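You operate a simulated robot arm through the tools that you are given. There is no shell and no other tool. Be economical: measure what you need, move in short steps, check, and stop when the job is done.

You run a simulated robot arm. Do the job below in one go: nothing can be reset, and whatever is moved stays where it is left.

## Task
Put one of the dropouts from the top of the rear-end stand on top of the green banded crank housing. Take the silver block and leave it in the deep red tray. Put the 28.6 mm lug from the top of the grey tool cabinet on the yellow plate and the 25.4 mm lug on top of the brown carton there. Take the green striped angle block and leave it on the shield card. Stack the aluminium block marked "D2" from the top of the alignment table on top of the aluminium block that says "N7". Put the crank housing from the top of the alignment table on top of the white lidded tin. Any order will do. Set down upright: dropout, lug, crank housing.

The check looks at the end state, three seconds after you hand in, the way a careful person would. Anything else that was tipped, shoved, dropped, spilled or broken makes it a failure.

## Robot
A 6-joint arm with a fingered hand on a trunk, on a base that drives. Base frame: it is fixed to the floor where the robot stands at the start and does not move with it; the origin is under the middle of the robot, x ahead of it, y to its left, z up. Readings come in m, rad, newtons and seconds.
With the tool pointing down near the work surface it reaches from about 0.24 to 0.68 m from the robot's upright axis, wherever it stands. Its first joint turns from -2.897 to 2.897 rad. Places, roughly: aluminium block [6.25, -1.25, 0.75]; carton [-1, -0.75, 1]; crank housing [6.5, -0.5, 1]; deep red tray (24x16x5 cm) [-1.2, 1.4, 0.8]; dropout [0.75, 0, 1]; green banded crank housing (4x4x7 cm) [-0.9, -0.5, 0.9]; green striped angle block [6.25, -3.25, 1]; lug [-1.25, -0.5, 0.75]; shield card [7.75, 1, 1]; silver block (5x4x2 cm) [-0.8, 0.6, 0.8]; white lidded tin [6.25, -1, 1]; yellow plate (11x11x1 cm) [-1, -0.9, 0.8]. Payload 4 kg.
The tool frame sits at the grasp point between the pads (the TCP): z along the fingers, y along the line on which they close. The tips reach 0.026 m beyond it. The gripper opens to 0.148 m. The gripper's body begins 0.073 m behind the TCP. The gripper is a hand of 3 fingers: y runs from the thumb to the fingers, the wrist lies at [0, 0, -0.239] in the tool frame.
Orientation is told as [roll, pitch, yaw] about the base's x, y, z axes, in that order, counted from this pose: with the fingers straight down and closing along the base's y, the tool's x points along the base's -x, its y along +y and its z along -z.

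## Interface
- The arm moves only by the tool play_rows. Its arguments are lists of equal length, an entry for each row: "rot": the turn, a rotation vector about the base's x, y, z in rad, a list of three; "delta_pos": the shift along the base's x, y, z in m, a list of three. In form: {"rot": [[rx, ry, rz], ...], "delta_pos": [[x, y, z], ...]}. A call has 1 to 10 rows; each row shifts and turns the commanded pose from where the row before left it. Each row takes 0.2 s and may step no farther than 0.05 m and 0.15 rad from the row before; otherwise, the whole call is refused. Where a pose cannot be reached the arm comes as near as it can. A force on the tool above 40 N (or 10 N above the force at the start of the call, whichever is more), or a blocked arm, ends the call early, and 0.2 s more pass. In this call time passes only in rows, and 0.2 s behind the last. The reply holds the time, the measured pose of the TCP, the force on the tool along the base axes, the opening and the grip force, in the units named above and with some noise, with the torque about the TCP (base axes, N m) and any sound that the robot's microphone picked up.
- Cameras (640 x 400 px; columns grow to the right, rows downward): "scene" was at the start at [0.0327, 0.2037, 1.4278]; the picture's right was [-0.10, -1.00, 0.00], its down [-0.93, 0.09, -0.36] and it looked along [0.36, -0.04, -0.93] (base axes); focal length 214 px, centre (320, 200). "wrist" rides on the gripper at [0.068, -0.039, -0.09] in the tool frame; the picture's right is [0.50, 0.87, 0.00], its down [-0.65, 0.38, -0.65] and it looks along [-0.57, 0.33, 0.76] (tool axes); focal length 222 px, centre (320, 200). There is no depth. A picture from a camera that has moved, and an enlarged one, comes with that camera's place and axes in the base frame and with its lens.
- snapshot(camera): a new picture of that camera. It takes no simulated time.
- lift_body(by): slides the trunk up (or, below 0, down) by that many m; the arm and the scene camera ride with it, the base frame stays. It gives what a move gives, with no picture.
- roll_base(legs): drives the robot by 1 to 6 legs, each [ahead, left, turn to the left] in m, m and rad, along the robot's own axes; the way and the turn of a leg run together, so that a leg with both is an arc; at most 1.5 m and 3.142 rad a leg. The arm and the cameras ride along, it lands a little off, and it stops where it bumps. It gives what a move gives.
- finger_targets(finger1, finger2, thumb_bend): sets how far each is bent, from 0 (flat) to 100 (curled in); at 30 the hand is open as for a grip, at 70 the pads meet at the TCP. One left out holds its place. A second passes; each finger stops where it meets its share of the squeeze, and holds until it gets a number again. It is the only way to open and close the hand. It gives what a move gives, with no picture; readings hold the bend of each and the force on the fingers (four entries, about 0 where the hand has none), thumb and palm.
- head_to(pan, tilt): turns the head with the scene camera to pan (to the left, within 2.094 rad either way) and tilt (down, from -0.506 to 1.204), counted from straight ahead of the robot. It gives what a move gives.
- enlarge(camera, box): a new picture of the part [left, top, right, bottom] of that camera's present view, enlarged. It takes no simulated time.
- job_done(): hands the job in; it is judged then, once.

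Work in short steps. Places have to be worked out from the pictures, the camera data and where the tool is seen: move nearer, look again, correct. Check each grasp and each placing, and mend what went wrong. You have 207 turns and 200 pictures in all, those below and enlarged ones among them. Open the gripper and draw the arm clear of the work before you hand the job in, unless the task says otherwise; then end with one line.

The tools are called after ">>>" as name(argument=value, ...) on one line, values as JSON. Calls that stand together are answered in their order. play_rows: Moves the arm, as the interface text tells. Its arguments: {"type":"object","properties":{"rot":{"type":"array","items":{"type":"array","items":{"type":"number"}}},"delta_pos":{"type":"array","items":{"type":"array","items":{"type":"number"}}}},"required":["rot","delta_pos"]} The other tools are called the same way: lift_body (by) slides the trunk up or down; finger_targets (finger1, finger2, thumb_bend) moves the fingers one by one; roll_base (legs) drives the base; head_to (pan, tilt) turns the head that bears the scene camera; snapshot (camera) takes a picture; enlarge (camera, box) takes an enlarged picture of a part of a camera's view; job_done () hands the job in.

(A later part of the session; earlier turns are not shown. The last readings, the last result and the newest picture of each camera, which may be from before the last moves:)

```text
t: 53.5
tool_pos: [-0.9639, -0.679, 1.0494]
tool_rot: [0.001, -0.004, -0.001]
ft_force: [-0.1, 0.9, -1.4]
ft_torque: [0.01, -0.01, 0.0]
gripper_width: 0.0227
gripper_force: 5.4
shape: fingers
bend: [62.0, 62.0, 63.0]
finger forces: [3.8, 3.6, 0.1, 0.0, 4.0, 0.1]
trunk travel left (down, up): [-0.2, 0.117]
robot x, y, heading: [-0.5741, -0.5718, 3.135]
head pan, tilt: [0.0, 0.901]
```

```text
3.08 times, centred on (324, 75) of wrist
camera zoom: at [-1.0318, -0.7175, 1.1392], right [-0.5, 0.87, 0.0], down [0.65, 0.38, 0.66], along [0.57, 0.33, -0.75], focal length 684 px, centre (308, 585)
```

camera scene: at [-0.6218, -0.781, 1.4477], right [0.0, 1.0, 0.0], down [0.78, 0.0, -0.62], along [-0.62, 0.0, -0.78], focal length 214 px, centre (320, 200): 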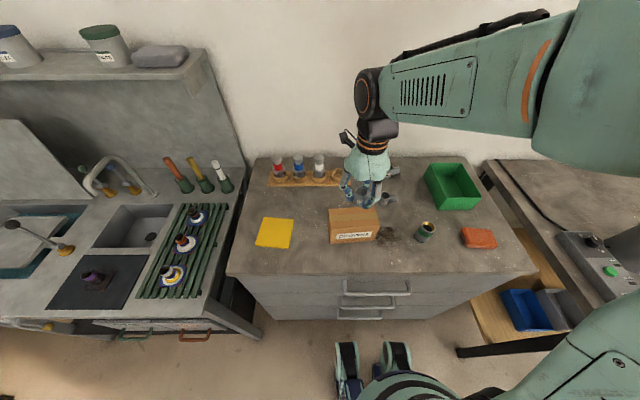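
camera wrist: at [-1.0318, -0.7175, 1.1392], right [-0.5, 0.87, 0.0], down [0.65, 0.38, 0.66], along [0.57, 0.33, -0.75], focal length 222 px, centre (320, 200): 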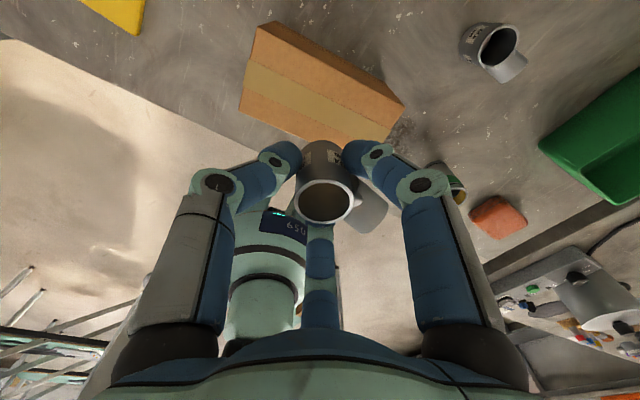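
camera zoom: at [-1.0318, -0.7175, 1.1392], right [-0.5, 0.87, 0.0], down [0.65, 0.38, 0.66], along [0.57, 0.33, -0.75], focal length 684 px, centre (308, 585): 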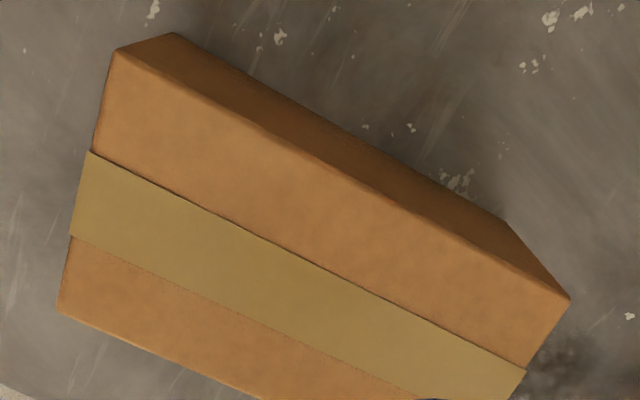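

Carton top corners agree with the scene estimate, centre (-0.971,-0.681), z 0.933. I adjust and lower with small last steps till contact.

>>> play_rows(rot=[[0, 0, 0], [0, 0, 0], [0, 0, 0], [0, 0, 0], [0, 0, 0], [0, 0, 0], [0, 0, 0]], delta_pos=[[-0.006, -0.005, -0.02], [0, 0, -0.025], [0, 0, -0.015], [0, 0, -0.005], [0, 0, -0.003], [0, 0, -0.003], [0, 0, -0.002]])

>>> enlarge(camera="scene", box=[310, 150, 422, 220])

```text
t: 55.0
tool_pos: [-0.9737, -0.6866, 0.9768]
tool_rot: [0.001, -0.004, -0.001]
ft_force: [-0.3, -0.6, -1.1]
ft_torque: [0.02, 0.03, 0.0]
gripper_width: 0.023
gripper_force: 5.3
shape: fingers
bend: [62.0, 62.0, 63.0]
finger forces: [3.8, 3.3, 0.1, 0.1, 3.9, 0.2]
trunk travel left (down, up): [-0.2, 0.117]
robot x, y, heading: [-0.5737, -0.5706, 3.134]
head pan, tilt: [0.0, 0.901]
```

```text
5.71 times, centred on (366, 185) of scene
camera zoom: at [-0.6231, -0.7817, 1.4476], right [0.0, 1.0, 0.0], down [0.78, 0.0, -0.62], along [-0.62, 0.0, -0.78], focal length 1226 px, centre (57, 286)
```

zoom: 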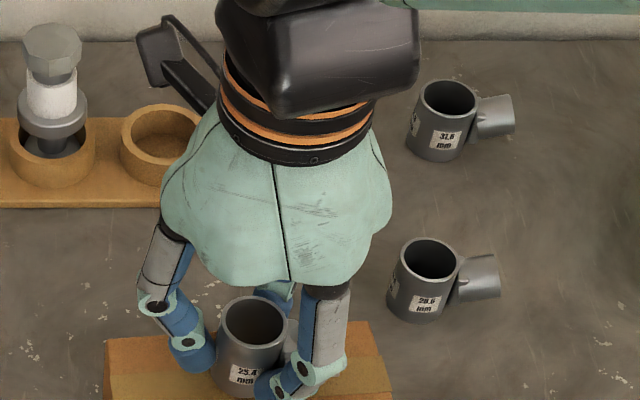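

Near contact but no force yet (-1.1 N is the lug's weight). I keep lowering in 2 mm steps.

>>> play_rows(rot=[[0, 0, 0], [0, 0, 0], [0, 0, 0]], delta_pos=[[0, 0, -0.002], [0, 0, -0.002], [0, 0, -0.001]])

>>> enlarge(camera="scene", box=[320, 190, 392, 235])

```text
t: 55.9
tool_pos: [-0.9709, -0.6875, 0.9709]
tool_rot: [0.002, -0.003, 0.001]
ft_force: [1.1, 0.2, 0.0]
ft_torque: [-0.02, 0.0, 0.01]
gripper_width: 0.0232
gripper_force: 6.0
shape: fingers
bend: [62.0, 62.0, 63.0]
finger forces: [3.8, 3.3, 0.1, 0.1, 3.9, 0.1]
trunk travel left (down, up): [-0.2, 0.117]
robot x, y, heading: [-0.5751, -0.5688, 3.136]
head pan, tilt: [0.0, 0.901]
```

```text
8.89 times, centred on (356, 212) of scene
camera zoom: at [-0.6231, -0.7817, 1.4476], right [0.0, 1.0, 0.0], down [0.78, 0.0, -0.62], along [-0.62, 0.0, -0.78], focal length 1906 px, centre (0, 89)
```

zoom: 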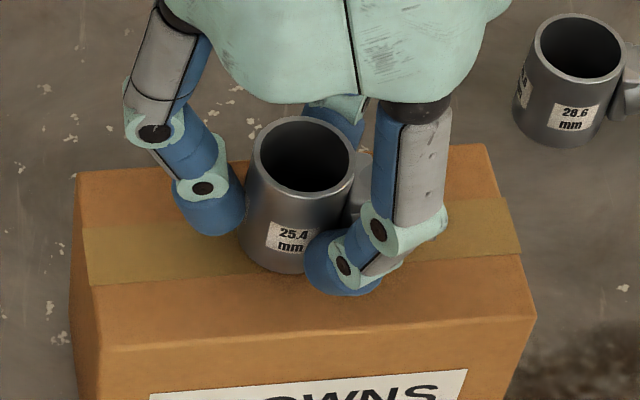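

The weight has just been taken up. One more small press to confirm seating.

>>> play_rows(rot=[[0, 0, 0], [0, 0, 0]], delta_pos=[[0, 0, -0.001], [0, 0, -0.001]])

```text
t: 56.5
tool_pos: [-0.9727, -0.688, 0.9691]
tool_rot: [0.003, -0.003, 0.0]
ft_force: [0.7, -0.8, 0.0]
ft_torque: [-0.01, 0.0, 0.0]
gripper_width: 0.023
gripper_force: 5.3
shape: fingers
bend: [62.0, 62.0, 63.0]
finger forces: [3.9, 3.4, 0.0, 0.0, 4.3, 0.1]
trunk travel left (down, up): [-0.2, 0.117]
robot x, y, heading: [-0.5691, -0.5751, 3.134]
head pan, tilt: [0.0, 0.901]
```

>>> play_rows(rot=[[0, 0, 0], [0, 0, 0]], delta_pos=[[0, 0, -0.0015], [0, 0, -0.001]])

```text
t: 57.0
tool_pos: [-0.972, -0.6881, 0.9684]
tool_rot: [0.001, -0.002, -0.002]
ft_force: [-1.1, -1.3, 11.7]
ft_torque: [-0.02, 0.03, 0.01]
gripper_width: 0.0224
gripper_force: 8.0
shape: fingers
bend: [62.0, 62.0, 64.0]
finger forces: [5.6, 4.2, 0.0, 0.0, 6.4, 0.1]
trunk travel left (down, up): [-0.2, 0.117]
robot x, y, heading: [-0.5685, -0.5717, 3.135]
head pan, tilt: [0.0, 0.901]
```

Seated (11.7 N). I ease up 1.5 mm, open, and raise.

>>> play_rows(rot=[[0, 0, 0]], delta_pos=[[0, 0, 0.0018]])

>>> finger_targets(finger1=54, finger2=54, thumb_bend=54)

>>> finger_targets(finger1=46, finger2=46, thumb_bend=46)

>>> play_rows(rot=[[0, 0, 0], [0, 0, 0], [0, 0, 0]], delta_pos=[[0, 0, 0.03], [0, 0, 0.04], [0, 0, 0.04]])

>>> enlarge(camera="scene", box=[290, 130, 418, 210])

>>> enlarge(camera="scene", box=[320, 180, 400, 230])

```text
t: 57.5
tool_pos: [-0.9721, -0.6865, 0.9678]
tool_rot: [0.003, -0.004, 0.001]
ft_force: [-0.6, -2.0, 4.4]
ft_torque: [-0.04, 0.01, -0.03]
gripper_width: 0.0227
gripper_force: 7.2
shape: fingers
bend: [62.0, 62.0, 64.0]
finger forces: [4.7, 3.6, 0.1, 0.0, 5.7, 0.0]
trunk travel left (down, up): [-0.2, 0.117]
robot x, y, heading: [-0.5746, -0.5753, 3.14]
head pan, tilt: [0.0, 0.901]
```

```text
t: 58.5
tool_pos: [-0.9722, -0.6867, 0.9681]
tool_rot: [0.0, -0.002, 0.001]
ft_force: [0.2, 0.0, -0.2]
ft_torque: [-0.01, -0.02, 0.01]
gripper_width: 0.0483
gripper_force: 0.1
shape: fingers
bend: [54.0, 54.0, 54.0]
finger forces: [0.0, 0.1, 0.0, 0.0, 0.1, 0.1]
trunk travel left (down, up): [-0.2, 0.117]
robot x, y, heading: [-0.5714, -0.5704, 3.132]
head pan, tilt: [0.0, 0.901]
```

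```text
t: 59.5
tool_pos: [-0.9719, -0.6862, 0.969]
tool_rot: [0.003, -0.004, 0.001]
ft_force: [-0.3, 0.0, -0.9]
ft_torque: [-0.01, 0.0, 0.02]
gripper_width: 0.0748
gripper_force: 0.1
shape: fingers
bend: [46.0, 46.0, 46.0]
finger forces: [0.0, 0.1, 0.1, 0.1, 0.1, 0.0]
trunk travel left (down, up): [-0.2, 0.117]
robot x, y, heading: [-0.5714, -0.5695, 3.133]
head pan, tilt: [0.0, 0.901]
```

```text
t: 60.2
tool_pos: [-0.9719, -0.6868, 1.0807]
tool_rot: [0.001, -0.003, 0.0]
ft_force: [-1.1, -0.2, -0.7]
ft_torque: [0.01, 0.0, -0.02]
gripper_width: 0.075
gripper_force: 0.0
shape: fingers
bend: [46.0, 46.0, 46.0]
finger forces: [0.0, 0.1, 0.0, 0.1, 0.0, 0.0]
trunk travel left (down, up): [-0.2, 0.117]
robot x, y, heading: [-0.5687, -0.5695, 3.136]
head pan, tilt: [0.0, 0.901]
```

```text
5.00 times, centred on (354, 170) of scene
camera zoom: at [-0.6227, -0.7815, 1.4477], right [0.0, 1.0, 0.0], down [0.78, 0.0, -0.62], along [-0.62, 0.0, -0.78], focal length 1072 px, centre (150, 350)
```

zoom: 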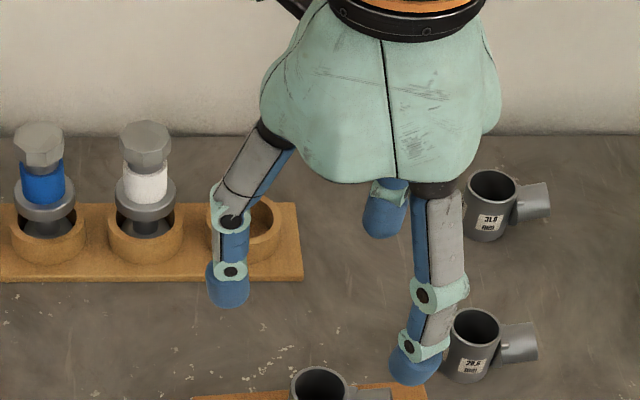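

```text
8.00 times, centred on (360, 205) of scene
camera zoom: at [-0.6227, -0.7815, 1.4477], right [0.0, 1.0, 0.0], down [0.78, 0.0, -0.62], along [-0.62, 0.0, -0.78], focal length 1716 px, centre (0, 160)
```

zoom: 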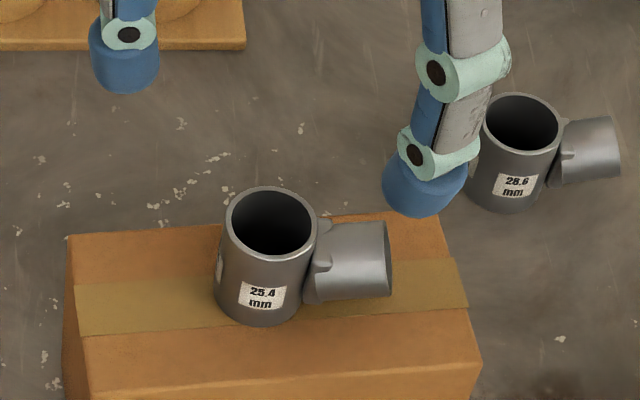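

The 25.4 lug stands well on the carton. Now over to the 28.6 lug.

>>> play_rows(rot=[[0, 0, 0.03], [0, 0, 0.03], [0, 0, 0.03], [0, 0, 0.03], [0, 0, 0], [0, 0, 0], [0, 0, 0]], delta_pos=[[-0.028, 0.033, 0], [-0.029, 0.033, 0], [-0.029, 0.033, 0], [-0.029, 0.033, 0], [0, 0, -0.05], [0, 0, -0.05], [0, 0, -0.035]])

>>> snapshot(camera="wrist")

```text
t: 61.9
tool_pos: [-1.0887, -0.5538, 0.9434]
tool_rot: [0.001, -0.002, 0.121]
ft_force: [0.0, 0.8, -0.6]
ft_torque: [0.02, -0.01, 0.01]
gripper_width: 0.0751
gripper_force: 0.0
shape: fingers
bend: [46.0, 46.0, 46.0]
finger forces: [0.0, 0.0, 0.0, 0.0, 0.0, 0.0]
trunk travel left (down, up): [-0.2, 0.117]
robot x, y, heading: [-0.5697, -0.5704, 3.137]
head pan, tilt: [0.0, 0.901]
```

```text
160 pictures are left
camera wrist: at [-1.1516, -0.6005, 1.0332], right [-0.6, 0.8, 0.0], down [0.6, 0.45, 0.66], along [0.52, 0.39, -0.75], focal length 222 px, centre (320, 200)
```

wrist: 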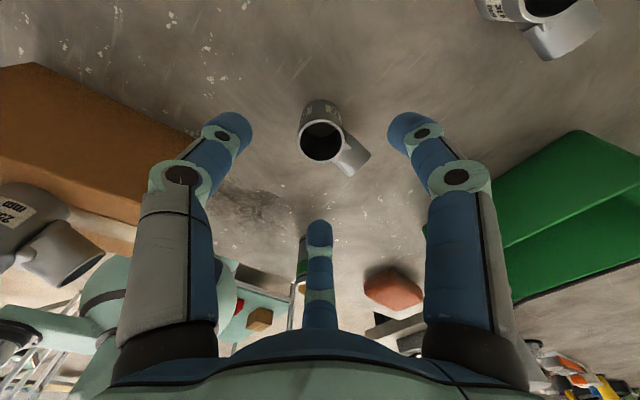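

The rim is on the axis. I lower to 0.880 and close.

>>> play_rows(rot=[[0, 0, 0], [0, 0, 0], [0, 0, 0], [0, 0, 0]], delta_pos=[[-0.001, -0.001, -0.025], [-0.001, 0, -0.025], [0, 0, -0.01], [0, 0, -0.003]])

>>> finger_targets(finger1=54, finger2=54, thumb_bend=54)

>>> snapshot(camera="wrist")

>>> finger_targets(finger1=68, finger2=68, thumb_bend=68)

>>> snapshot(camera="wrist")

```text
t: 62.9
tool_pos: [-1.0892, -0.5566, 0.8804]
tool_rot: [0.002, -0.003, 0.122]
ft_force: [0.1, -0.1, 0.5]
ft_torque: [0.02, -0.01, -0.04]
gripper_width: 0.0751
gripper_force: 0.1
shape: fingers
bend: [46.0, 46.0, 46.0]
finger forces: [0.1, 0.0, 0.1, 0.0, 0.0, 0.0]
trunk travel left (down, up): [-0.2, 0.117]
robot x, y, heading: [-0.5748, -0.572, 3.137]
head pan, tilt: [0.0, 0.901]
```

```text
t: 63.9
tool_pos: [-1.0895, -0.5551, 0.8806]
tool_rot: [0.002, -0.004, 0.12]
ft_force: [-0.4, 0.3, -0.3]
ft_torque: [-0.01, 0.01, -0.02]
gripper_width: 0.0494
gripper_force: 0.1
shape: fingers
bend: [54.0, 54.0, 54.0]
finger forces: [0.0, 0.1, 0.0, 0.0, 0.0, 0.0]
trunk travel left (down, up): [-0.2, 0.117]
robot x, y, heading: [-0.5717, -0.5654, 3.14]
head pan, tilt: [0.0, 0.901]
```

```text
159 pictures are left
camera wrist: at [-1.1522, -0.6024, 0.9704], right [-0.6, 0.8, 0.0], down [0.6, 0.45, 0.66], along [0.53, 0.39, -0.75], focal length 222 px, centre (320, 200)
```

wrist: 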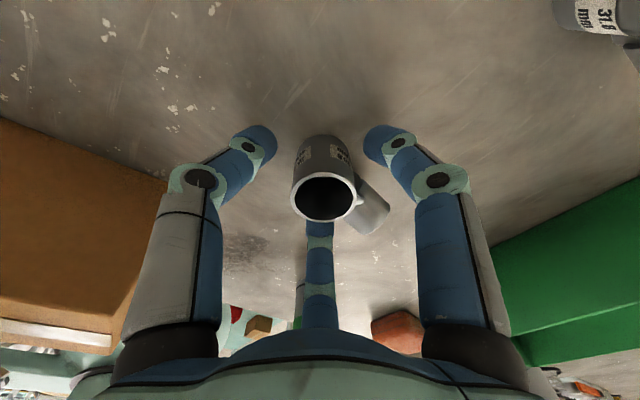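

```text
t: 64.8
tool_pos: [-1.0896, -0.5568, 0.8802]
tool_rot: [0.003, -0.003, 0.119]
ft_force: [0.2, -0.1, -0.6]
ft_torque: [0.01, 0.0, -0.01]
gripper_width: 0.0257
gripper_force: 9.3
shape: fingers
bend: [60.0, 61.0, 64.0]
finger forces: [6.5, 5.5, 0.1, 0.0, 6.9, 0.0]
trunk travel left (down, up): [-0.2, 0.117]
robot x, y, heading: [-0.5727, -0.5688, 3.137]
head pan, tilt: [0.0, 0.901]
```

```text
158 pictures are left
camera wrist: at [-1.1522, -0.6024, 0.9704], right [-0.6, 0.8, 0.0], down [0.6, 0.45, 0.66], along [0.53, 0.39, -0.75], focal length 222 px, centre (320, 200)
```

wrist: 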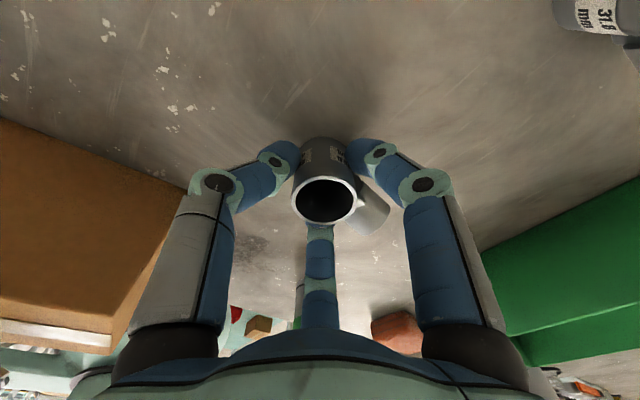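

Gripped. I lift high, carry over to the plate centre (-0.967,-0.919).

>>> play_rows(rot=[[0, 0, 0], [0, 0, 0], [0, 0, 0], [0, 0, 0], [0, 0, 0]], delta_pos=[[0, 0, 0.02], [0, 0, 0.05], [0, 0, 0.05], [0, 0, 0.05], [0, 0, 0.05]])

>>> play_rows(rot=[[0, 0, 0], [0, 0, 0], [0, 0, 0], [0, 0, 0], [0, 0, 0], [0, 0, 0], [0, 0, 0], [0, 0, 0], [0, 0, 0], [0, 0, 0]], delta_pos=[[0.0153, -0.0453, 0], [0.0153, -0.0453, 0], [0.0153, -0.0453, 0], [0.0153, -0.0453, 0], [0.0153, -0.0453, 0], [0.0153, -0.0453, 0], [0.0153, -0.0453, 0], [0.0153, -0.0453, 0], [0, 0, -0.05], [0, 0, -0.05]])

>>> snapshot(camera="wrist")

>>> enlarge(camera="scene", box=[230, 150, 390, 250])

```text
t: 66.0
tool_pos: [-1.088, -0.5542, 1.1029]
tool_rot: [0.0, -0.004, 0.121]
ft_force: [0.4, -0.2, -1.1]
ft_torque: [0.0, 0.0, 0.02]
gripper_width: 0.0256
gripper_force: 9.2
shape: fingers
bend: [60.0, 61.0, 64.0]
finger forces: [6.6, 5.4, 0.0, 0.0, 6.7, 0.0]
trunk travel left (down, up): [-0.2, 0.117]
robot x, y, heading: [-0.5723, -0.571, 3.136]
head pan, tilt: [0.0, 0.901]
```

```text
t: 68.2
tool_pos: [-0.9666, -0.9178, 1.0007]
tool_rot: [0.002, -0.004, 0.12]
ft_force: [-0.6, -0.3, -1.1]
ft_torque: [0.01, 0.0, 0.03]
gripper_width: 0.0253
gripper_force: 9.8
shape: fingers
bend: [60.0, 61.0, 64.0]
finger forces: [6.6, 5.3, 0.0, 0.0, 6.9, 0.1]
trunk travel left (down, up): [-0.2, 0.117]
robot x, y, heading: [-0.5692, -0.5682, 3.132]
head pan, tilt: [0.0, 0.901]
```

```text
157 pictures are left
camera wrist: at [-1.0308, -0.9639, 1.0907], right [-0.6, 0.8, 0.0], down [0.6, 0.45, 0.66], along [0.53, 0.39, -0.75], focal length 222 px, centre (320, 200)
```

wrist: 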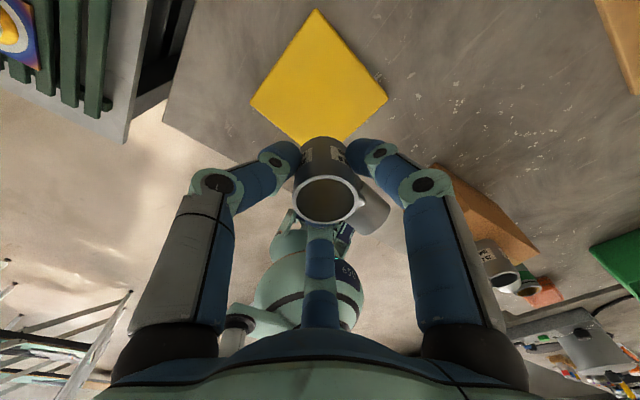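

```text
4.00 times, centred on (310, 200) of scene
camera zoom: at [-0.6234, -0.7822, 1.4475], right [0.0, 1.0, 0.0], down [0.78, 0.0, -0.62], along [-0.62, 0.0, -0.78], focal length 858 px, centre (360, 200)
```

zoom: 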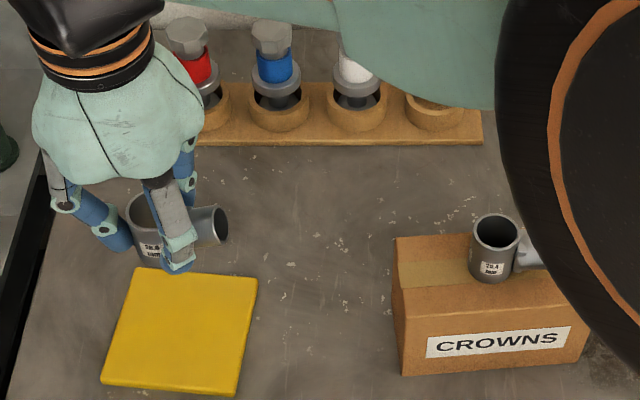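

The plate lies right below. I lower with small final steps.

>>> play_rows(rot=[[0, 0, 0], [0, 0, 0], [0, 0, 0], [0, 0, 0], [0, 0, 0], [0, 0, 0], [0, 0, 0]], delta_pos=[[-0.003, -0.005, -0.04], [0, 0, -0.04], [0, 0, -0.02], [0, 0, -0.005], [0, 0, -0.002], [0, 0, -0.002], [0, 0, -0.001]])

>>> enlarge(camera="scene", box=[240, 185, 320, 235])

```text
t: 69.8
tool_pos: [-0.97, -0.9235, 0.8895]
tool_rot: [0.003, -0.005, 0.12]
ft_force: [-0.3, 0.1, -0.1]
ft_torque: [-0.04, -0.01, -0.02]
gripper_width: 0.0256
gripper_force: 9.5
shape: fingers
bend: [60.0, 61.0, 64.0]
finger forces: [6.6, 5.2, 0.1, 0.1, 6.8, 0.1]
trunk travel left (down, up): [-0.2, 0.117]
robot x, y, heading: [-0.5699, -0.5712, 3.136]
head pan, tilt: [0.0, 0.901]
```

```text
8.00 times, centred on (280, 210) of scene
camera zoom: at [-0.6231, -0.7817, 1.4476], right [0.0, 1.0, 0.0], down [0.78, 0.0, -0.62], along [-0.62, 0.0, -0.78], focal length 1716 px, centre (640, 120)
```

zoom: 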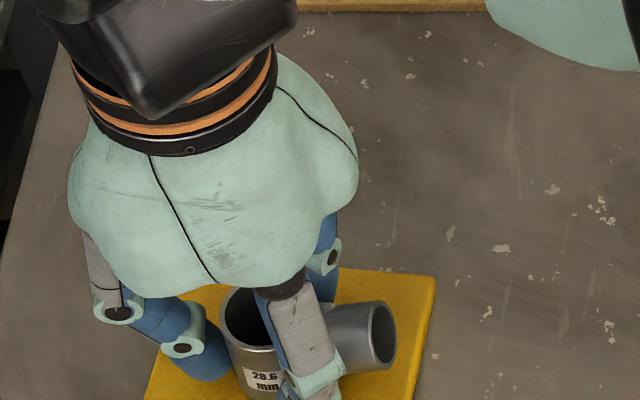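

>>> play_rows(rot=[[0, 0, 0], [0, 0, 0], [0, 0, 0]], delta_pos=[[0, 0, -0.0012], [0, 0, -0.0012], [0, 0, -0.0008]])

```text
t: 70.7
tool_pos: [-0.9694, -0.9224, 0.8884]
tool_rot: [0.0, 0.0, 0.12]
ft_force: [-1.6, -0.5, 14.4]
ft_torque: [0.06, 0.09, -0.02]
gripper_width: 0.0251
gripper_force: 11.7
shape: fingers
bend: [60.0, 62.0, 64.0]
finger forces: [9.0, 6.4, 0.0, 0.0, 8.1, 0.0]
trunk travel left (down, up): [-0.2, 0.117]
robot x, y, heading: [-0.5722, -0.5714, 3.135]
head pan, tilt: [0.0, 0.901]
```

Seated at 0.888 with 14 N. Ease up, open and rise.

>>> play_rows(rot=[[0, 0, 0]], delta_pos=[[0, 0, 0.002]])

>>> finger_targets(finger1=54, finger2=54, thumb_bend=54)

>>> finger_targets(finger1=44, finger2=44, thumb_bend=44)

>>> play_rows(rot=[[0, 0, 0], [0, 0, 0], [0, 0, 0], [0, 0, 0], [0, 0, 0], [0, 0, 0]], delta_pos=[[0, 0, 0.03], [0, 0, 0.05], [0, 0, 0.05], [0, 0, 0.05], [0, 0, 0.05], [0, 0, 0.05]])

>>> enlarge(camera="scene", box=[230, 150, 390, 250])

```text
t: 71.0
tool_pos: [-0.97, -0.924, 0.89]
tool_rot: [0.002, -0.004, 0.12]
ft_force: [-2.1, 0.0, 6.8]
ft_torque: [0.05, 0.08, -0.01]
gripper_width: 0.0252
gripper_force: 11.0
shape: fingers
bend: [60.0, 62.0, 64.0]
finger forces: [8.5, 5.9, 0.0, 0.0, 7.5, 0.0]
trunk travel left (down, up): [-0.2, 0.117]
robot x, y, heading: [-0.5706, -0.569, 3.135]
head pan, tilt: [0.0, 0.901]
```

```text
t: 72.0
tool_pos: [-0.9703, -0.9236, 0.8902]
tool_rot: [0.003, -0.003, 0.122]
ft_force: [0.5, 0.8, 0.2]
ft_torque: [-0.03, 0.02, -0.02]
gripper_width: 0.0484
gripper_force: 0.0
shape: fingers
bend: [54.0, 54.0, 54.0]
finger forces: [0.0, 0.0, 0.0, 0.0, 0.0, 0.1]
trunk travel left (down, up): [-0.2, 0.117]
robot x, y, heading: [-0.5708, -0.5736, 3.136]
head pan, tilt: [0.0, 0.901]
```

```text
t: 73.0
tool_pos: [-0.9703, -0.9241, 0.8898]
tool_rot: [0.001, -0.004, 0.119]
ft_force: [0.3, 0.8, 0.1]
ft_torque: [0.01, 0.01, 0.01]
gripper_width: 0.0814
gripper_force: 0.2
shape: fingers
bend: [44.0, 44.0, 44.0]
finger forces: [0.0, 0.1, 0.0, 0.1, 0.1, 0.0]
trunk travel left (down, up): [-0.2, 0.117]
robot x, y, heading: [-0.5693, -0.5698, 3.138]
head pan, tilt: [0.0, 0.901]
```

```text
t: 74.5
tool_pos: [-0.9689, -0.925, 1.1704]
tool_rot: [0.001, -0.004, 0.12]
ft_force: [-0.9, 0.2, 0.1]
ft_torque: [-0.01, 0.01, 0.02]
gripper_width: 0.0813
gripper_force: 0.0
shape: fingers
bend: [44.0, 44.0, 44.0]
finger forces: [0.0, 0.1, 0.0, 0.0, 0.0, 0.1]
trunk travel left (down, up): [-0.2, 0.117]
robot x, y, heading: [-0.5719, -0.571, 3.138]
head pan, tilt: [0.0, 0.901]
```

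```text
4.00 times, centred on (310, 200) of scene
camera zoom: at [-0.6231, -0.7817, 1.4476], right [0.0, 1.0, 0.0], down [0.78, 0.0, -0.62], along [-0.62, 0.0, -0.78], focal length 858 px, centre (360, 200)
```

zoom: 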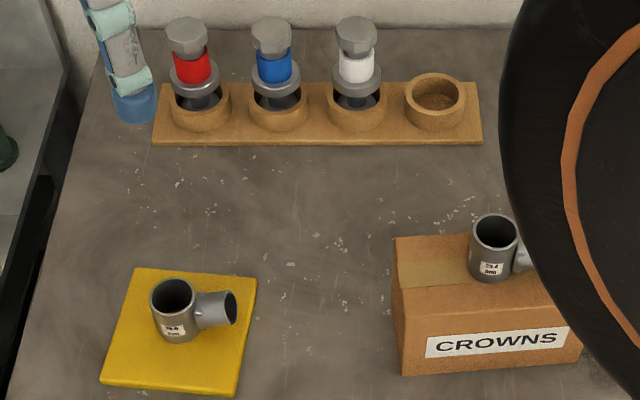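

Both lugs are placed. Next the silver block: I back away from the cabinet and drive sideways along the bench to about y=0.55, then look.

>>> roll_base(legs=[[-0.22, 0, 0], [0, -1.1, 0]])

>>> head_to(pan=-0.3, tilt=0.75)

>>> snapshot(camera="scene")

```text
t: 85.6
tool_pos: [-0.7393, 0.1598, 1.1693]
tool_rot: [0.002, -0.004, 0.117]
ft_force: [-0.6, 0.8, -0.3]
ft_torque: [0.01, 0.02, 0.0]
gripper_width: 0.0814
gripper_force: 0.0
shape: fingers
bend: [44.0, 44.0, 44.0]
finger forces: [0.0, 0.1, 0.0, 0.1, 0.0, 0.1]
trunk travel left (down, up): [-0.2, 0.117]
robot x, y, heading: [-0.3373, 0.517, 3.133]
head pan, tilt: [0.0, 0.901]
```

```text
t: 86.4
tool_pos: [-0.7392, 0.1596, 1.169]
tool_rot: [0.002, -0.003, 0.117]
ft_force: [0.5, 0.4, 0.5]
ft_torque: [0.01, 0.02, -0.01]
gripper_width: 0.0815
gripper_force: 0.1
shape: fingers
bend: [44.0, 44.0, 44.0]
finger forces: [0.0, 0.0, 0.0, 0.0, 0.0, 0.1]
trunk travel left (down, up): [-0.2, 0.117]
robot x, y, heading: [-0.3422, 0.5134, 3.129]
head pan, tilt: [-0.3, 0.75]
```

```text
153 pictures are left
camera scene: at [-0.3962, 0.3261, 1.4595], right [0.3, 0.95, 0.0], down [0.65, -0.21, -0.73], along [-0.7, 0.22, -0.68], focal length 214 px, centre (320, 200)
```

scene: 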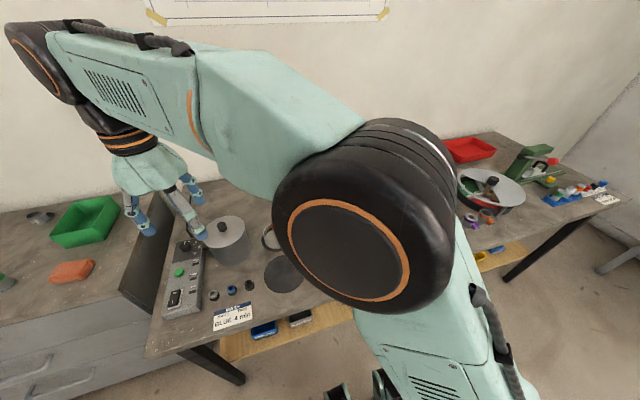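

The shoulder hides the bench; I swing the arm to the robot's right side.

>>> play_rows(rot=[[0, 0, -0.09], [0, 0, -0.09], [0, 0, -0.09], [0, 0, -0.09], [0, 0, -0.09], [0, 0, -0.09], [0, 0, -0.09], [0, 0, -0.09], [0, 0, -0.09], [0, 0, -0.09]], delta_pos=[[0, 0.048, 0], [0, 0.048, 0], [0, 0.048, 0], [0, 0.048, 0], [0, 0.048, 0], [0, 0.048, 0], [0, 0.048, 0], [0, 0.048, 0], [0, 0.048, 0], [0, 0.048, 0]])

>>> play_rows(rot=[[0, 0, -0.09], [0, 0, -0.09], [0, 0, -0.09], [0, 0, -0.09], [0, 0, -0.09]], delta_pos=[[0.01, 0.045, 0], [0.01, 0.045, 0], [0.01, 0.045, 0], [0.01, 0.045, 0], [0.01, 0.045, 0]])

>>> snapshot(camera="scene")

```text
t: 88.6
tool_pos: [-0.7426, 0.6425, 1.1742]
tool_rot: [0.002, -0.004, -0.786]
ft_force: [0.5, -0.4, -0.1]
ft_torque: [-0.02, 0.01, 0.01]
gripper_width: 0.0814
gripper_force: 0.0
shape: fingers
bend: [44.0, 44.0, 44.0]
finger forces: [0.0, 0.0, 0.0, 0.0, 0.0, 0.0]
trunk travel left (down, up): [-0.2, 0.117]
robot x, y, heading: [-0.3406, 0.5062, 3.13]
head pan, tilt: [-0.3, 0.75]
```

```text
t: 89.8
tool_pos: [-0.6907, 0.8675, 1.1715]
tool_rot: [0.001, -0.004, -1.236]
ft_force: [0.0, -0.4, 0.6]
ft_torque: [-0.02, -0.01, 0.0]
gripper_width: 0.0819
gripper_force: 0.2
shape: fingers
bend: [44.0, 44.0, 44.0]
finger forces: [0.0, 0.0, 0.0, 0.0, 0.1, 0.0]
trunk travel left (down, up): [-0.2, 0.117]
robot x, y, heading: [-0.3449, 0.5093, 3.133]
head pan, tilt: [-0.3, 0.75]
```

```text
152 pictures are left
camera scene: at [-0.3962, 0.3275, 1.4597], right [0.3, 0.95, 0.0], down [0.65, -0.21, -0.73], along [-0.7, 0.22, -0.68], focal length 214 px, centre (320, 200)
```

scene: 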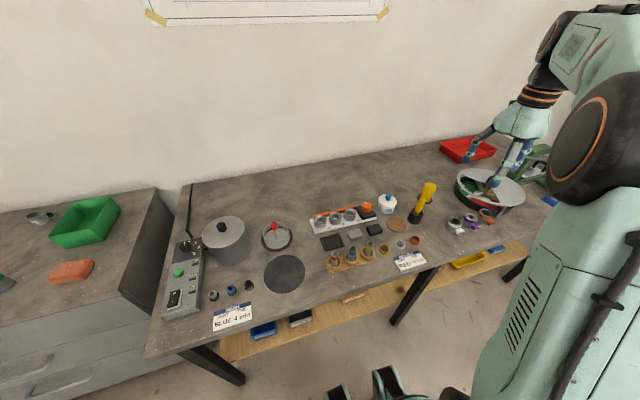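

>>> enlarge(camera="scene", box=[290, 180, 450, 280])

>>> enlarge(camera="scene", box=[430, 120, 590, 220])

```text
4.00 times, centred on (370, 230) of scene
camera zoom: at [-0.3962, 0.3275, 1.4597], right [0.3, 0.95, 0.0], down [0.65, -0.21, -0.73], along [-0.7, 0.22, -0.68], focal length 858 px, centre (120, 80)
```

zoom: 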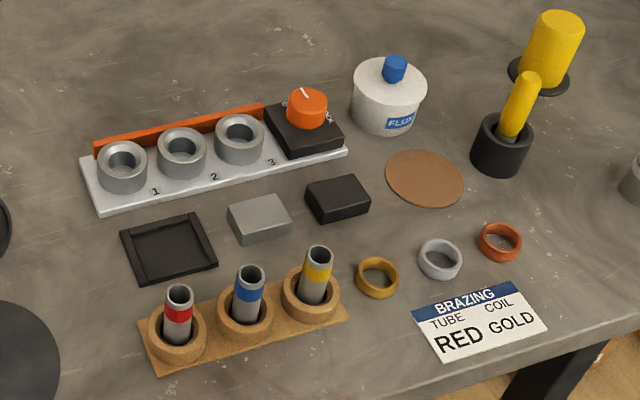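

```text
4.00 times, centred on (510, 170) of scene
camera zoom: at [-0.3962, 0.3275, 1.4597], right [0.3, 0.95, 0.0], down [0.65, -0.21, -0.73], along [-0.7, 0.22, -0.68], focal length 858 px, centre (-440, 320)
```

zoom: 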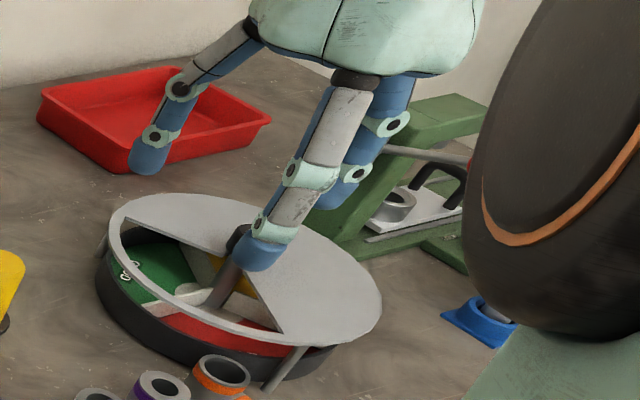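

The silver (grey) block sits between the black tray and black block, about (-0.85,0.62). Its surroundings are tight, so I hover over it with the wrist camera.

>>> play_rows(rot=[[0, 0, 0], [0, 0, 0], [0, 0, 0], [0, 0, 0], [0, 0, 0], [0, 0, 0], [0, 0, 0], [0, 0, 0], [0, 0, 0]], delta_pos=[[-0.023, -0.036, 0], [-0.023, -0.036, 0], [-0.023, -0.036, 0], [-0.023, -0.036, 0], [-0.023, -0.036, 0], [-0.023, -0.036, 0], [-0.023, -0.036, 0], [0, 0, -0.05], [0, 0, -0.05]])

>>> snapshot(camera="wrist")

>>> snapshot(camera="scene")

```text
t: 91.8
tool_pos: [-0.8506, 0.6147, 1.0706]
tool_rot: [0.0, -0.004, -1.235]
ft_force: [-0.3, -1.0, -0.5]
ft_torque: [0.05, 0.01, 0.01]
gripper_width: 0.0817
gripper_force: 0.0
shape: fingers
bend: [44.0, 44.0, 44.0]
finger forces: [0.0, 0.0, 0.1, 0.1, 0.0, 0.0]
trunk travel left (down, up): [-0.2, 0.117]
robot x, y, heading: [-0.3416, 0.511, 3.13]
head pan, tilt: [-0.3, 0.75]
```

```text
149 pictures are left
camera wrist: at [-0.9103, 0.6665, 1.1617], right [0.65, 0.76, 0.0], down [0.57, -0.49, 0.66], along [0.5, -0.43, -0.75], focal length 222 px, centre (320, 200)
```

wrist: 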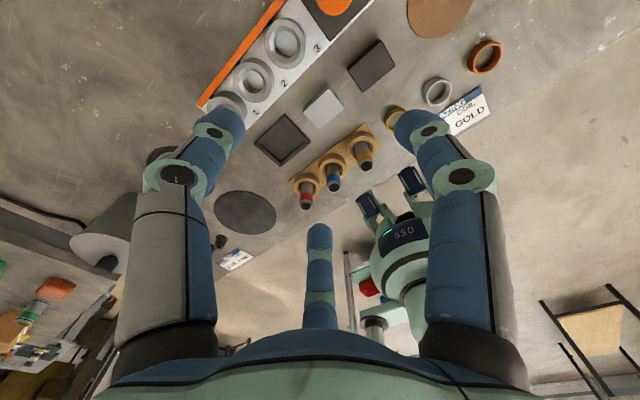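

```text
148 pictures are left
camera scene: at [-0.3967, 0.326, 1.4595], right [0.3, 0.95, 0.0], down [0.65, -0.21, -0.73], along [-0.7, 0.22, -0.68], focal length 214 px, centre (320, 200)
```

scene: 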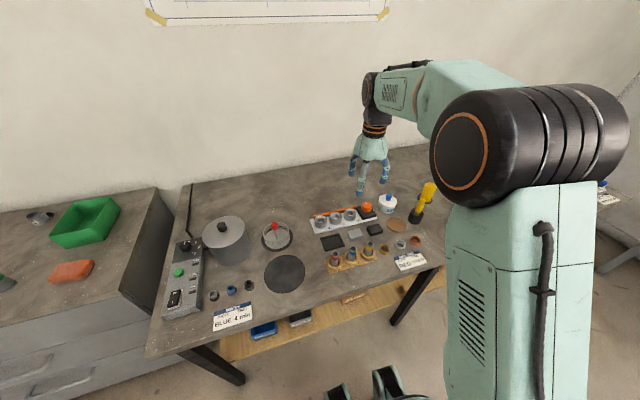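

Triangulated: block top z≈0.839 at (-0.826,0.599), bench ≈0.82. I descend to 0.97 over it for a closer look.

>>> play_rows(rot=[[0, 0, 0], [0, 0, 0], [0, 0, 0]], delta_pos=[[0.024, -0.016, -0.02], [0, 0, -0.04], [0, 0, -0.04]])

>>> enlarge(camera="wrist", box=[200, 40, 440, 190])

>>> enlarge(camera="scene", box=[300, 200, 420, 275])

```text
t: 92.6
tool_pos: [-0.826, 0.5986, 0.9697]
tool_rot: [-0.001, -0.003, -1.235]
ft_force: [-0.1, -0.7, -0.8]
ft_torque: [-0.01, 0.0, 0.01]
gripper_width: 0.0817
gripper_force: 0.0
shape: fingers
bend: [44.0, 44.0, 44.0]
finger forces: [0.1, 0.1, 0.0, 0.1, 0.0, 0.1]
trunk travel left (down, up): [-0.2, 0.117]
robot x, y, heading: [-0.3433, 0.517, 3.132]
head pan, tilt: [-0.3, 0.75]
```

```text
2.67 times, centred on (320, 115) of wrist
camera zoom: at [-0.8856, 0.6492, 1.06], right [0.65, 0.76, 0.0], down [0.57, -0.49, 0.66], along [0.5, -0.43, -0.75], focal length 592 px, centre (320, 427)
```

zoom: 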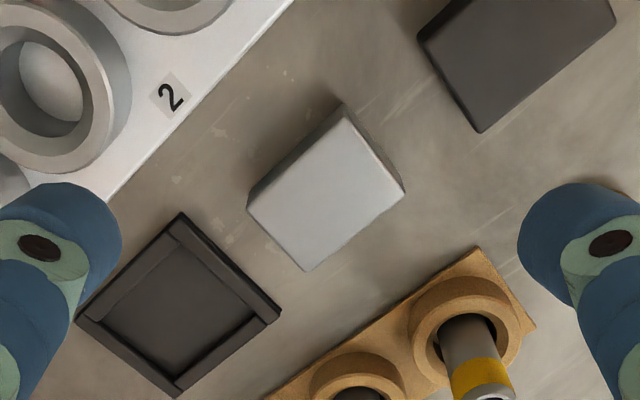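

```text
5.33 times, centred on (360, 238) of scene
camera zoom: at [-0.3963, 0.3261, 1.4595], right [0.3, 0.95, 0.0], down [0.65, -0.21, -0.73], along [-0.7, 0.22, -0.68], focal length 1144 px, centre (107, 0)
```

zoom: 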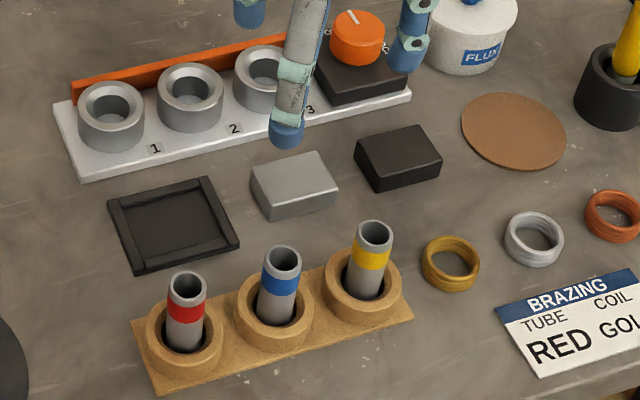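

The block is axis-aligned, centre (-0.823,0.598), 5 cm along y; gaps are 2.4–3.5 cm. With yaw -30° one digit comes on the front long face and two on the back corners; I rotate so, close to 52 and look.

>>> play_rows(rot=[[0, 0, 0.1424], [0, 0, 0.1424], [0, 0, 0.1424], [0, 0, 0.1424], [0, 0, 0.1424]], delta_pos=[[0.003, 0.002, 0], [0, 0, 0], [0, 0, -0.01], [0, 0, -0.015], [0, 0, -0.015]])

>>> finger_targets(finger1=52, finger2=52, thumb_bend=52)

>>> snapshot(camera="wrist")

>>> enlarge(camera="scene", box=[300, 200, 420, 275])

```text
t: 93.8
tool_pos: [-0.8232, 0.6006, 0.9288]
tool_rot: [0.004, -0.002, -0.518]
ft_force: [1.1, -0.5, -0.3]
ft_torque: [0.01, 0.0, 0.0]
gripper_width: 0.0815
gripper_force: 0.1
shape: fingers
bend: [44.0, 44.0, 44.0]
finger forces: [0.0, 0.1, 0.1, 0.1, 0.0, 0.1]
trunk travel left (down, up): [-0.2, 0.117]
robot x, y, heading: [-0.3418, 0.5094, 3.135]
head pan, tilt: [-0.3, 0.75]
```

```text
t: 94.8
tool_pos: [-0.8229, 0.5994, 0.9278]
tool_rot: [0.002, -0.003, -0.521]
ft_force: [0.2, 0.3, -0.7]
ft_torque: [0.02, 0.01, 0.01]
gripper_width: 0.0561
gripper_force: 0.0
shape: fingers
bend: [52.0, 52.0, 52.0]
finger forces: [0.1, 0.1, 0.1, 0.0, 0.1, 0.0]
trunk travel left (down, up): [-0.2, 0.117]
robot x, y, heading: [-0.3405, 0.5145, 3.138]
head pan, tilt: [-0.3, 0.75]
```

```text
145 pictures are left
camera wrist: at [-0.9022, 0.6008, 1.019], right [0.0, 1.0, 0.0], down [0.75, 0.0, 0.66], along [0.66, 0.0, -0.75], focal length 222 px, centre (320, 200)
```

wrist: 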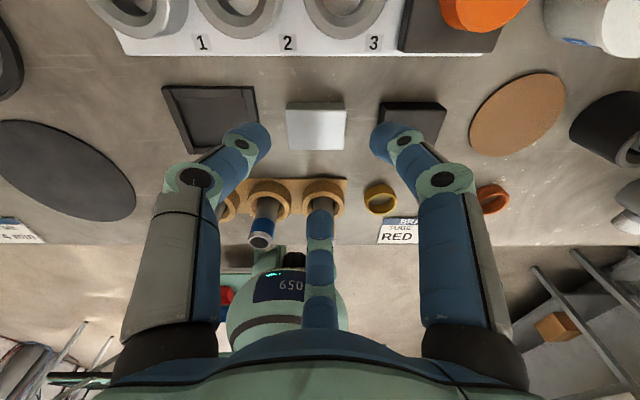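

```text
5.33 times, centred on (360, 238) of scene
camera zoom: at [-0.3962, 0.3262, 1.4595], right [0.3, 0.95, 0.0], down [0.65, -0.21, -0.73], along [-0.7, 0.22, -0.68], focal length 1144 px, centre (107, 0)
```

zoom: 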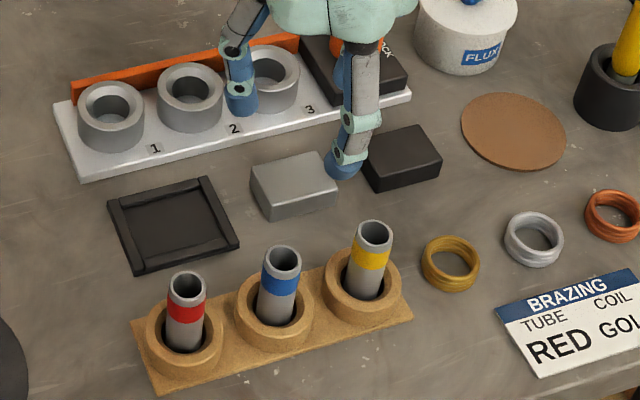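

The front digit will pass near the yellow tube, so I bend that one (finger2) in more first, then descend in steps.

>>> finger_targets(finger2=57)

>>> play_rows(rot=[[0, 0, 0], [0, 0, 0], [0, 0, 0]], delta_pos=[[-0.001, 0, -0.02], [0, 0, -0.015], [0, 0, -0.012]])

>>> snapshot(camera="wrist")

>>> enlarge(camera="scene", box=[300, 200, 420, 275])

```text
t: 95.8
tool_pos: [-0.8224, 0.6, 0.9294]
tool_rot: [0.0, -0.005, -0.521]
ft_force: [0.4, -0.2, 0.7]
ft_torque: [0.0, 0.0, 0.0]
gripper_width: 0.0561
gripper_force: 0.1
shape: fingers
bend: [52.0, 56.0, 52.0]
finger forces: [0.0, 0.1, 0.0, 0.1, 0.0, 0.0]
trunk travel left (down, up): [-0.2, 0.117]
robot x, y, heading: [-0.3416, 0.5106, 3.135]
head pan, tilt: [-0.3, 0.75]
```

```text
t: 96.6
tool_pos: [-0.8259, 0.6009, 0.8797]
tool_rot: [0.003, -0.003, -0.523]
ft_force: [0.3, 0.3, 0.0]
ft_torque: [-0.01, -0.01, -0.01]
gripper_width: 0.0561
gripper_force: 0.0
shape: fingers
bend: [52.0, 56.0, 52.0]
finger forces: [0.0, 0.0, 0.0, 0.0, 0.0, 0.0]
trunk travel left (down, up): [-0.2, 0.117]
robot x, y, heading: [-0.3434, 0.5124, 3.131]
head pan, tilt: [-0.3, 0.75]
```

```text
143 pictures are left
camera wrist: at [-0.9048, 0.6013, 0.9711], right [0.0, 1.0, 0.0], down [0.75, 0.0, 0.66], along [0.66, 0.0, -0.75], focal length 222 px, centre (320, 200)
```

wrist: 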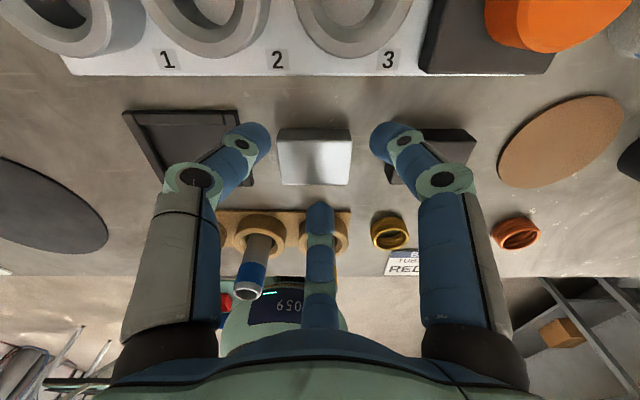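

```text
5.33 times, centred on (360, 238) of scene
camera zoom: at [-0.3964, 0.3262, 1.4595], right [0.3, 0.95, 0.0], down [0.65, -0.21, -0.73], along [-0.7, 0.22, -0.68], focal length 1144 px, centre (107, 0)
```

zoom: 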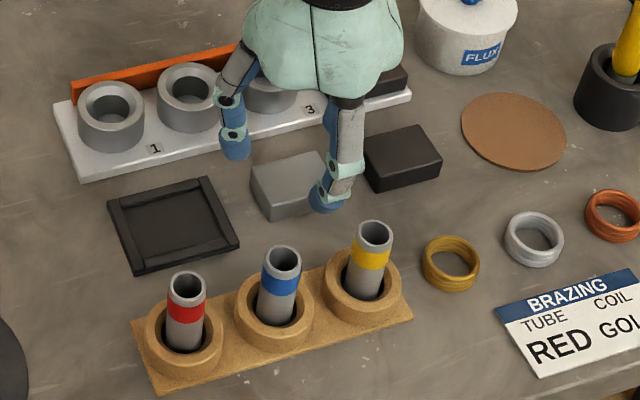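

Alignment good (block a couple of mm to the left). Descend to 0.855 in small steps.

>>> play_rows(rot=[[0, 0, 0], [0, 0, 0], [0, 0, 0], [0, 0, 0]], delta_pos=[[0.001, -0.002, -0.01], [0, 0, -0.008], [0, 0, -0.004], [0, 0, -0.003]])

>>> snapshot(camera="wrist")

>>> enlarge(camera="scene", box=[320, 210, 400, 260])

```text
t: 97.6
tool_pos: [-0.8242, 0.5977, 0.8562]
tool_rot: [0.002, -0.003, -0.523]
ft_force: [0.1, 0.3, -0.7]
ft_torque: [-0.03, 0.04, -0.02]
gripper_width: 0.0559
gripper_force: 0.1
shape: fingers
bend: [52.0, 56.0, 52.0]
finger forces: [0.0, 0.1, 0.0, 0.1, 0.0, 0.0]
trunk travel left (down, up): [-0.2, 0.117]
robot x, y, heading: [-0.3392, 0.513, 3.13]
head pan, tilt: [-0.3, 0.75]
```

```text
141 pictures are left
camera wrist: at [-0.9029, 0.5985, 0.947], right [0.0, 1.0, 0.0], down [0.75, 0.0, 0.66], along [0.66, 0.0, -0.75], focal length 222 px, centre (320, 200)
```

wrist: 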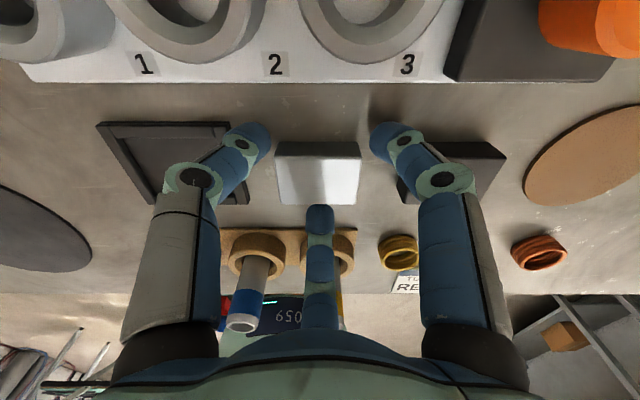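

```text
8.00 times, centred on (360, 235) of scene
camera zoom: at [-0.3962, 0.3262, 1.4595], right [0.3, 0.95, 0.0], down [0.65, -0.21, -0.73], along [-0.7, 0.22, -0.68], focal length 1716 px, centre (0, -80)
```

zoom: 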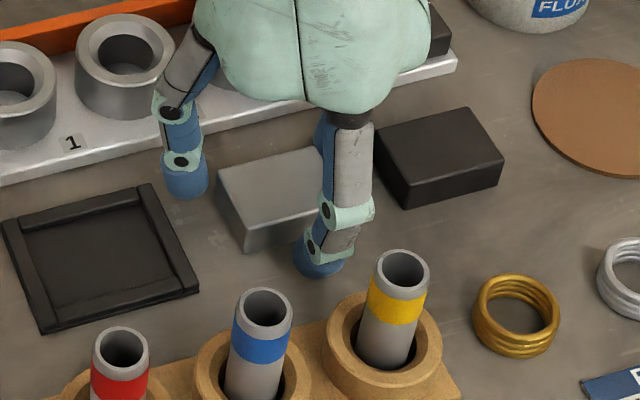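

Clear of the tube. A few mm lower, then close.

>>> play_rows(rot=[[0, 0, 0], [0, 0, 0]], delta_pos=[[0, 0, -0.002], [0, 0, -0.002]])

>>> finger_targets(finger1=58, finger2=61, thumb_bend=58)

>>> snapshot(camera="wrist")

```text
t: 98.2
tool_pos: [-0.8227, 0.5979, 0.8534]
tool_rot: [0.001, -0.002, -0.522]
ft_force: [-0.3, 0.6, 8.6]
ft_torque: [0.22, 0.23, -0.06]
gripper_width: 0.0562
gripper_force: 4.8
shape: fingers
bend: [52.0, 56.0, 52.0]
finger forces: [7.3, 0.0, 0.0, 0.1, 2.0, 0.1]
trunk travel left (down, up): [-0.2, 0.117]
robot x, y, heading: [-0.3385, 0.5166, 3.134]
head pan, tilt: [-0.3, 0.75]
```

```text
t: 99.2
tool_pos: [-0.8226, 0.5981, 0.854]
tool_rot: [-0.001, -0.002, -0.522]
ft_force: [-2.0, 2.9, 15.9]
ft_torque: [0.59, 0.39, 0.01]
gripper_width: 0.0484
gripper_force: 9.5
shape: fingers
bend: [53.0, 59.0, 56.0]
finger forces: [15.4, 1.2, 0.1, 0.1, 2.4, 0.0]
trunk travel left (down, up): [-0.2, 0.117]
robot x, y, heading: [-0.3399, 0.5137, 3.133]
head pan, tilt: [-0.3, 0.75]
```

```text
139 pictures are left
camera wrist: at [-0.9026, 0.5985, 0.9442], right [0.0, 1.0, 0.0], down [0.76, 0.0, 0.66], along [0.66, 0.0, -0.76], focal length 222 px, centre (320, 200)
```

wrist: 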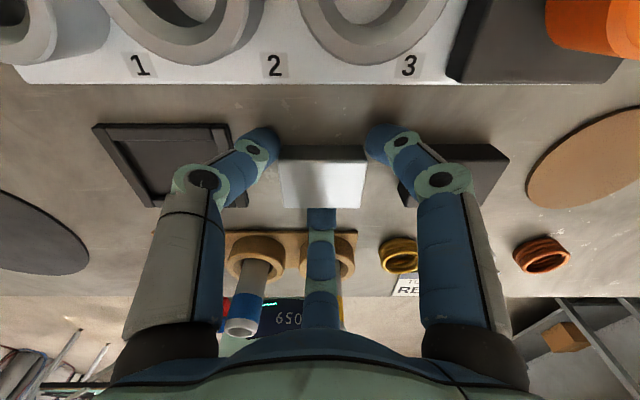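

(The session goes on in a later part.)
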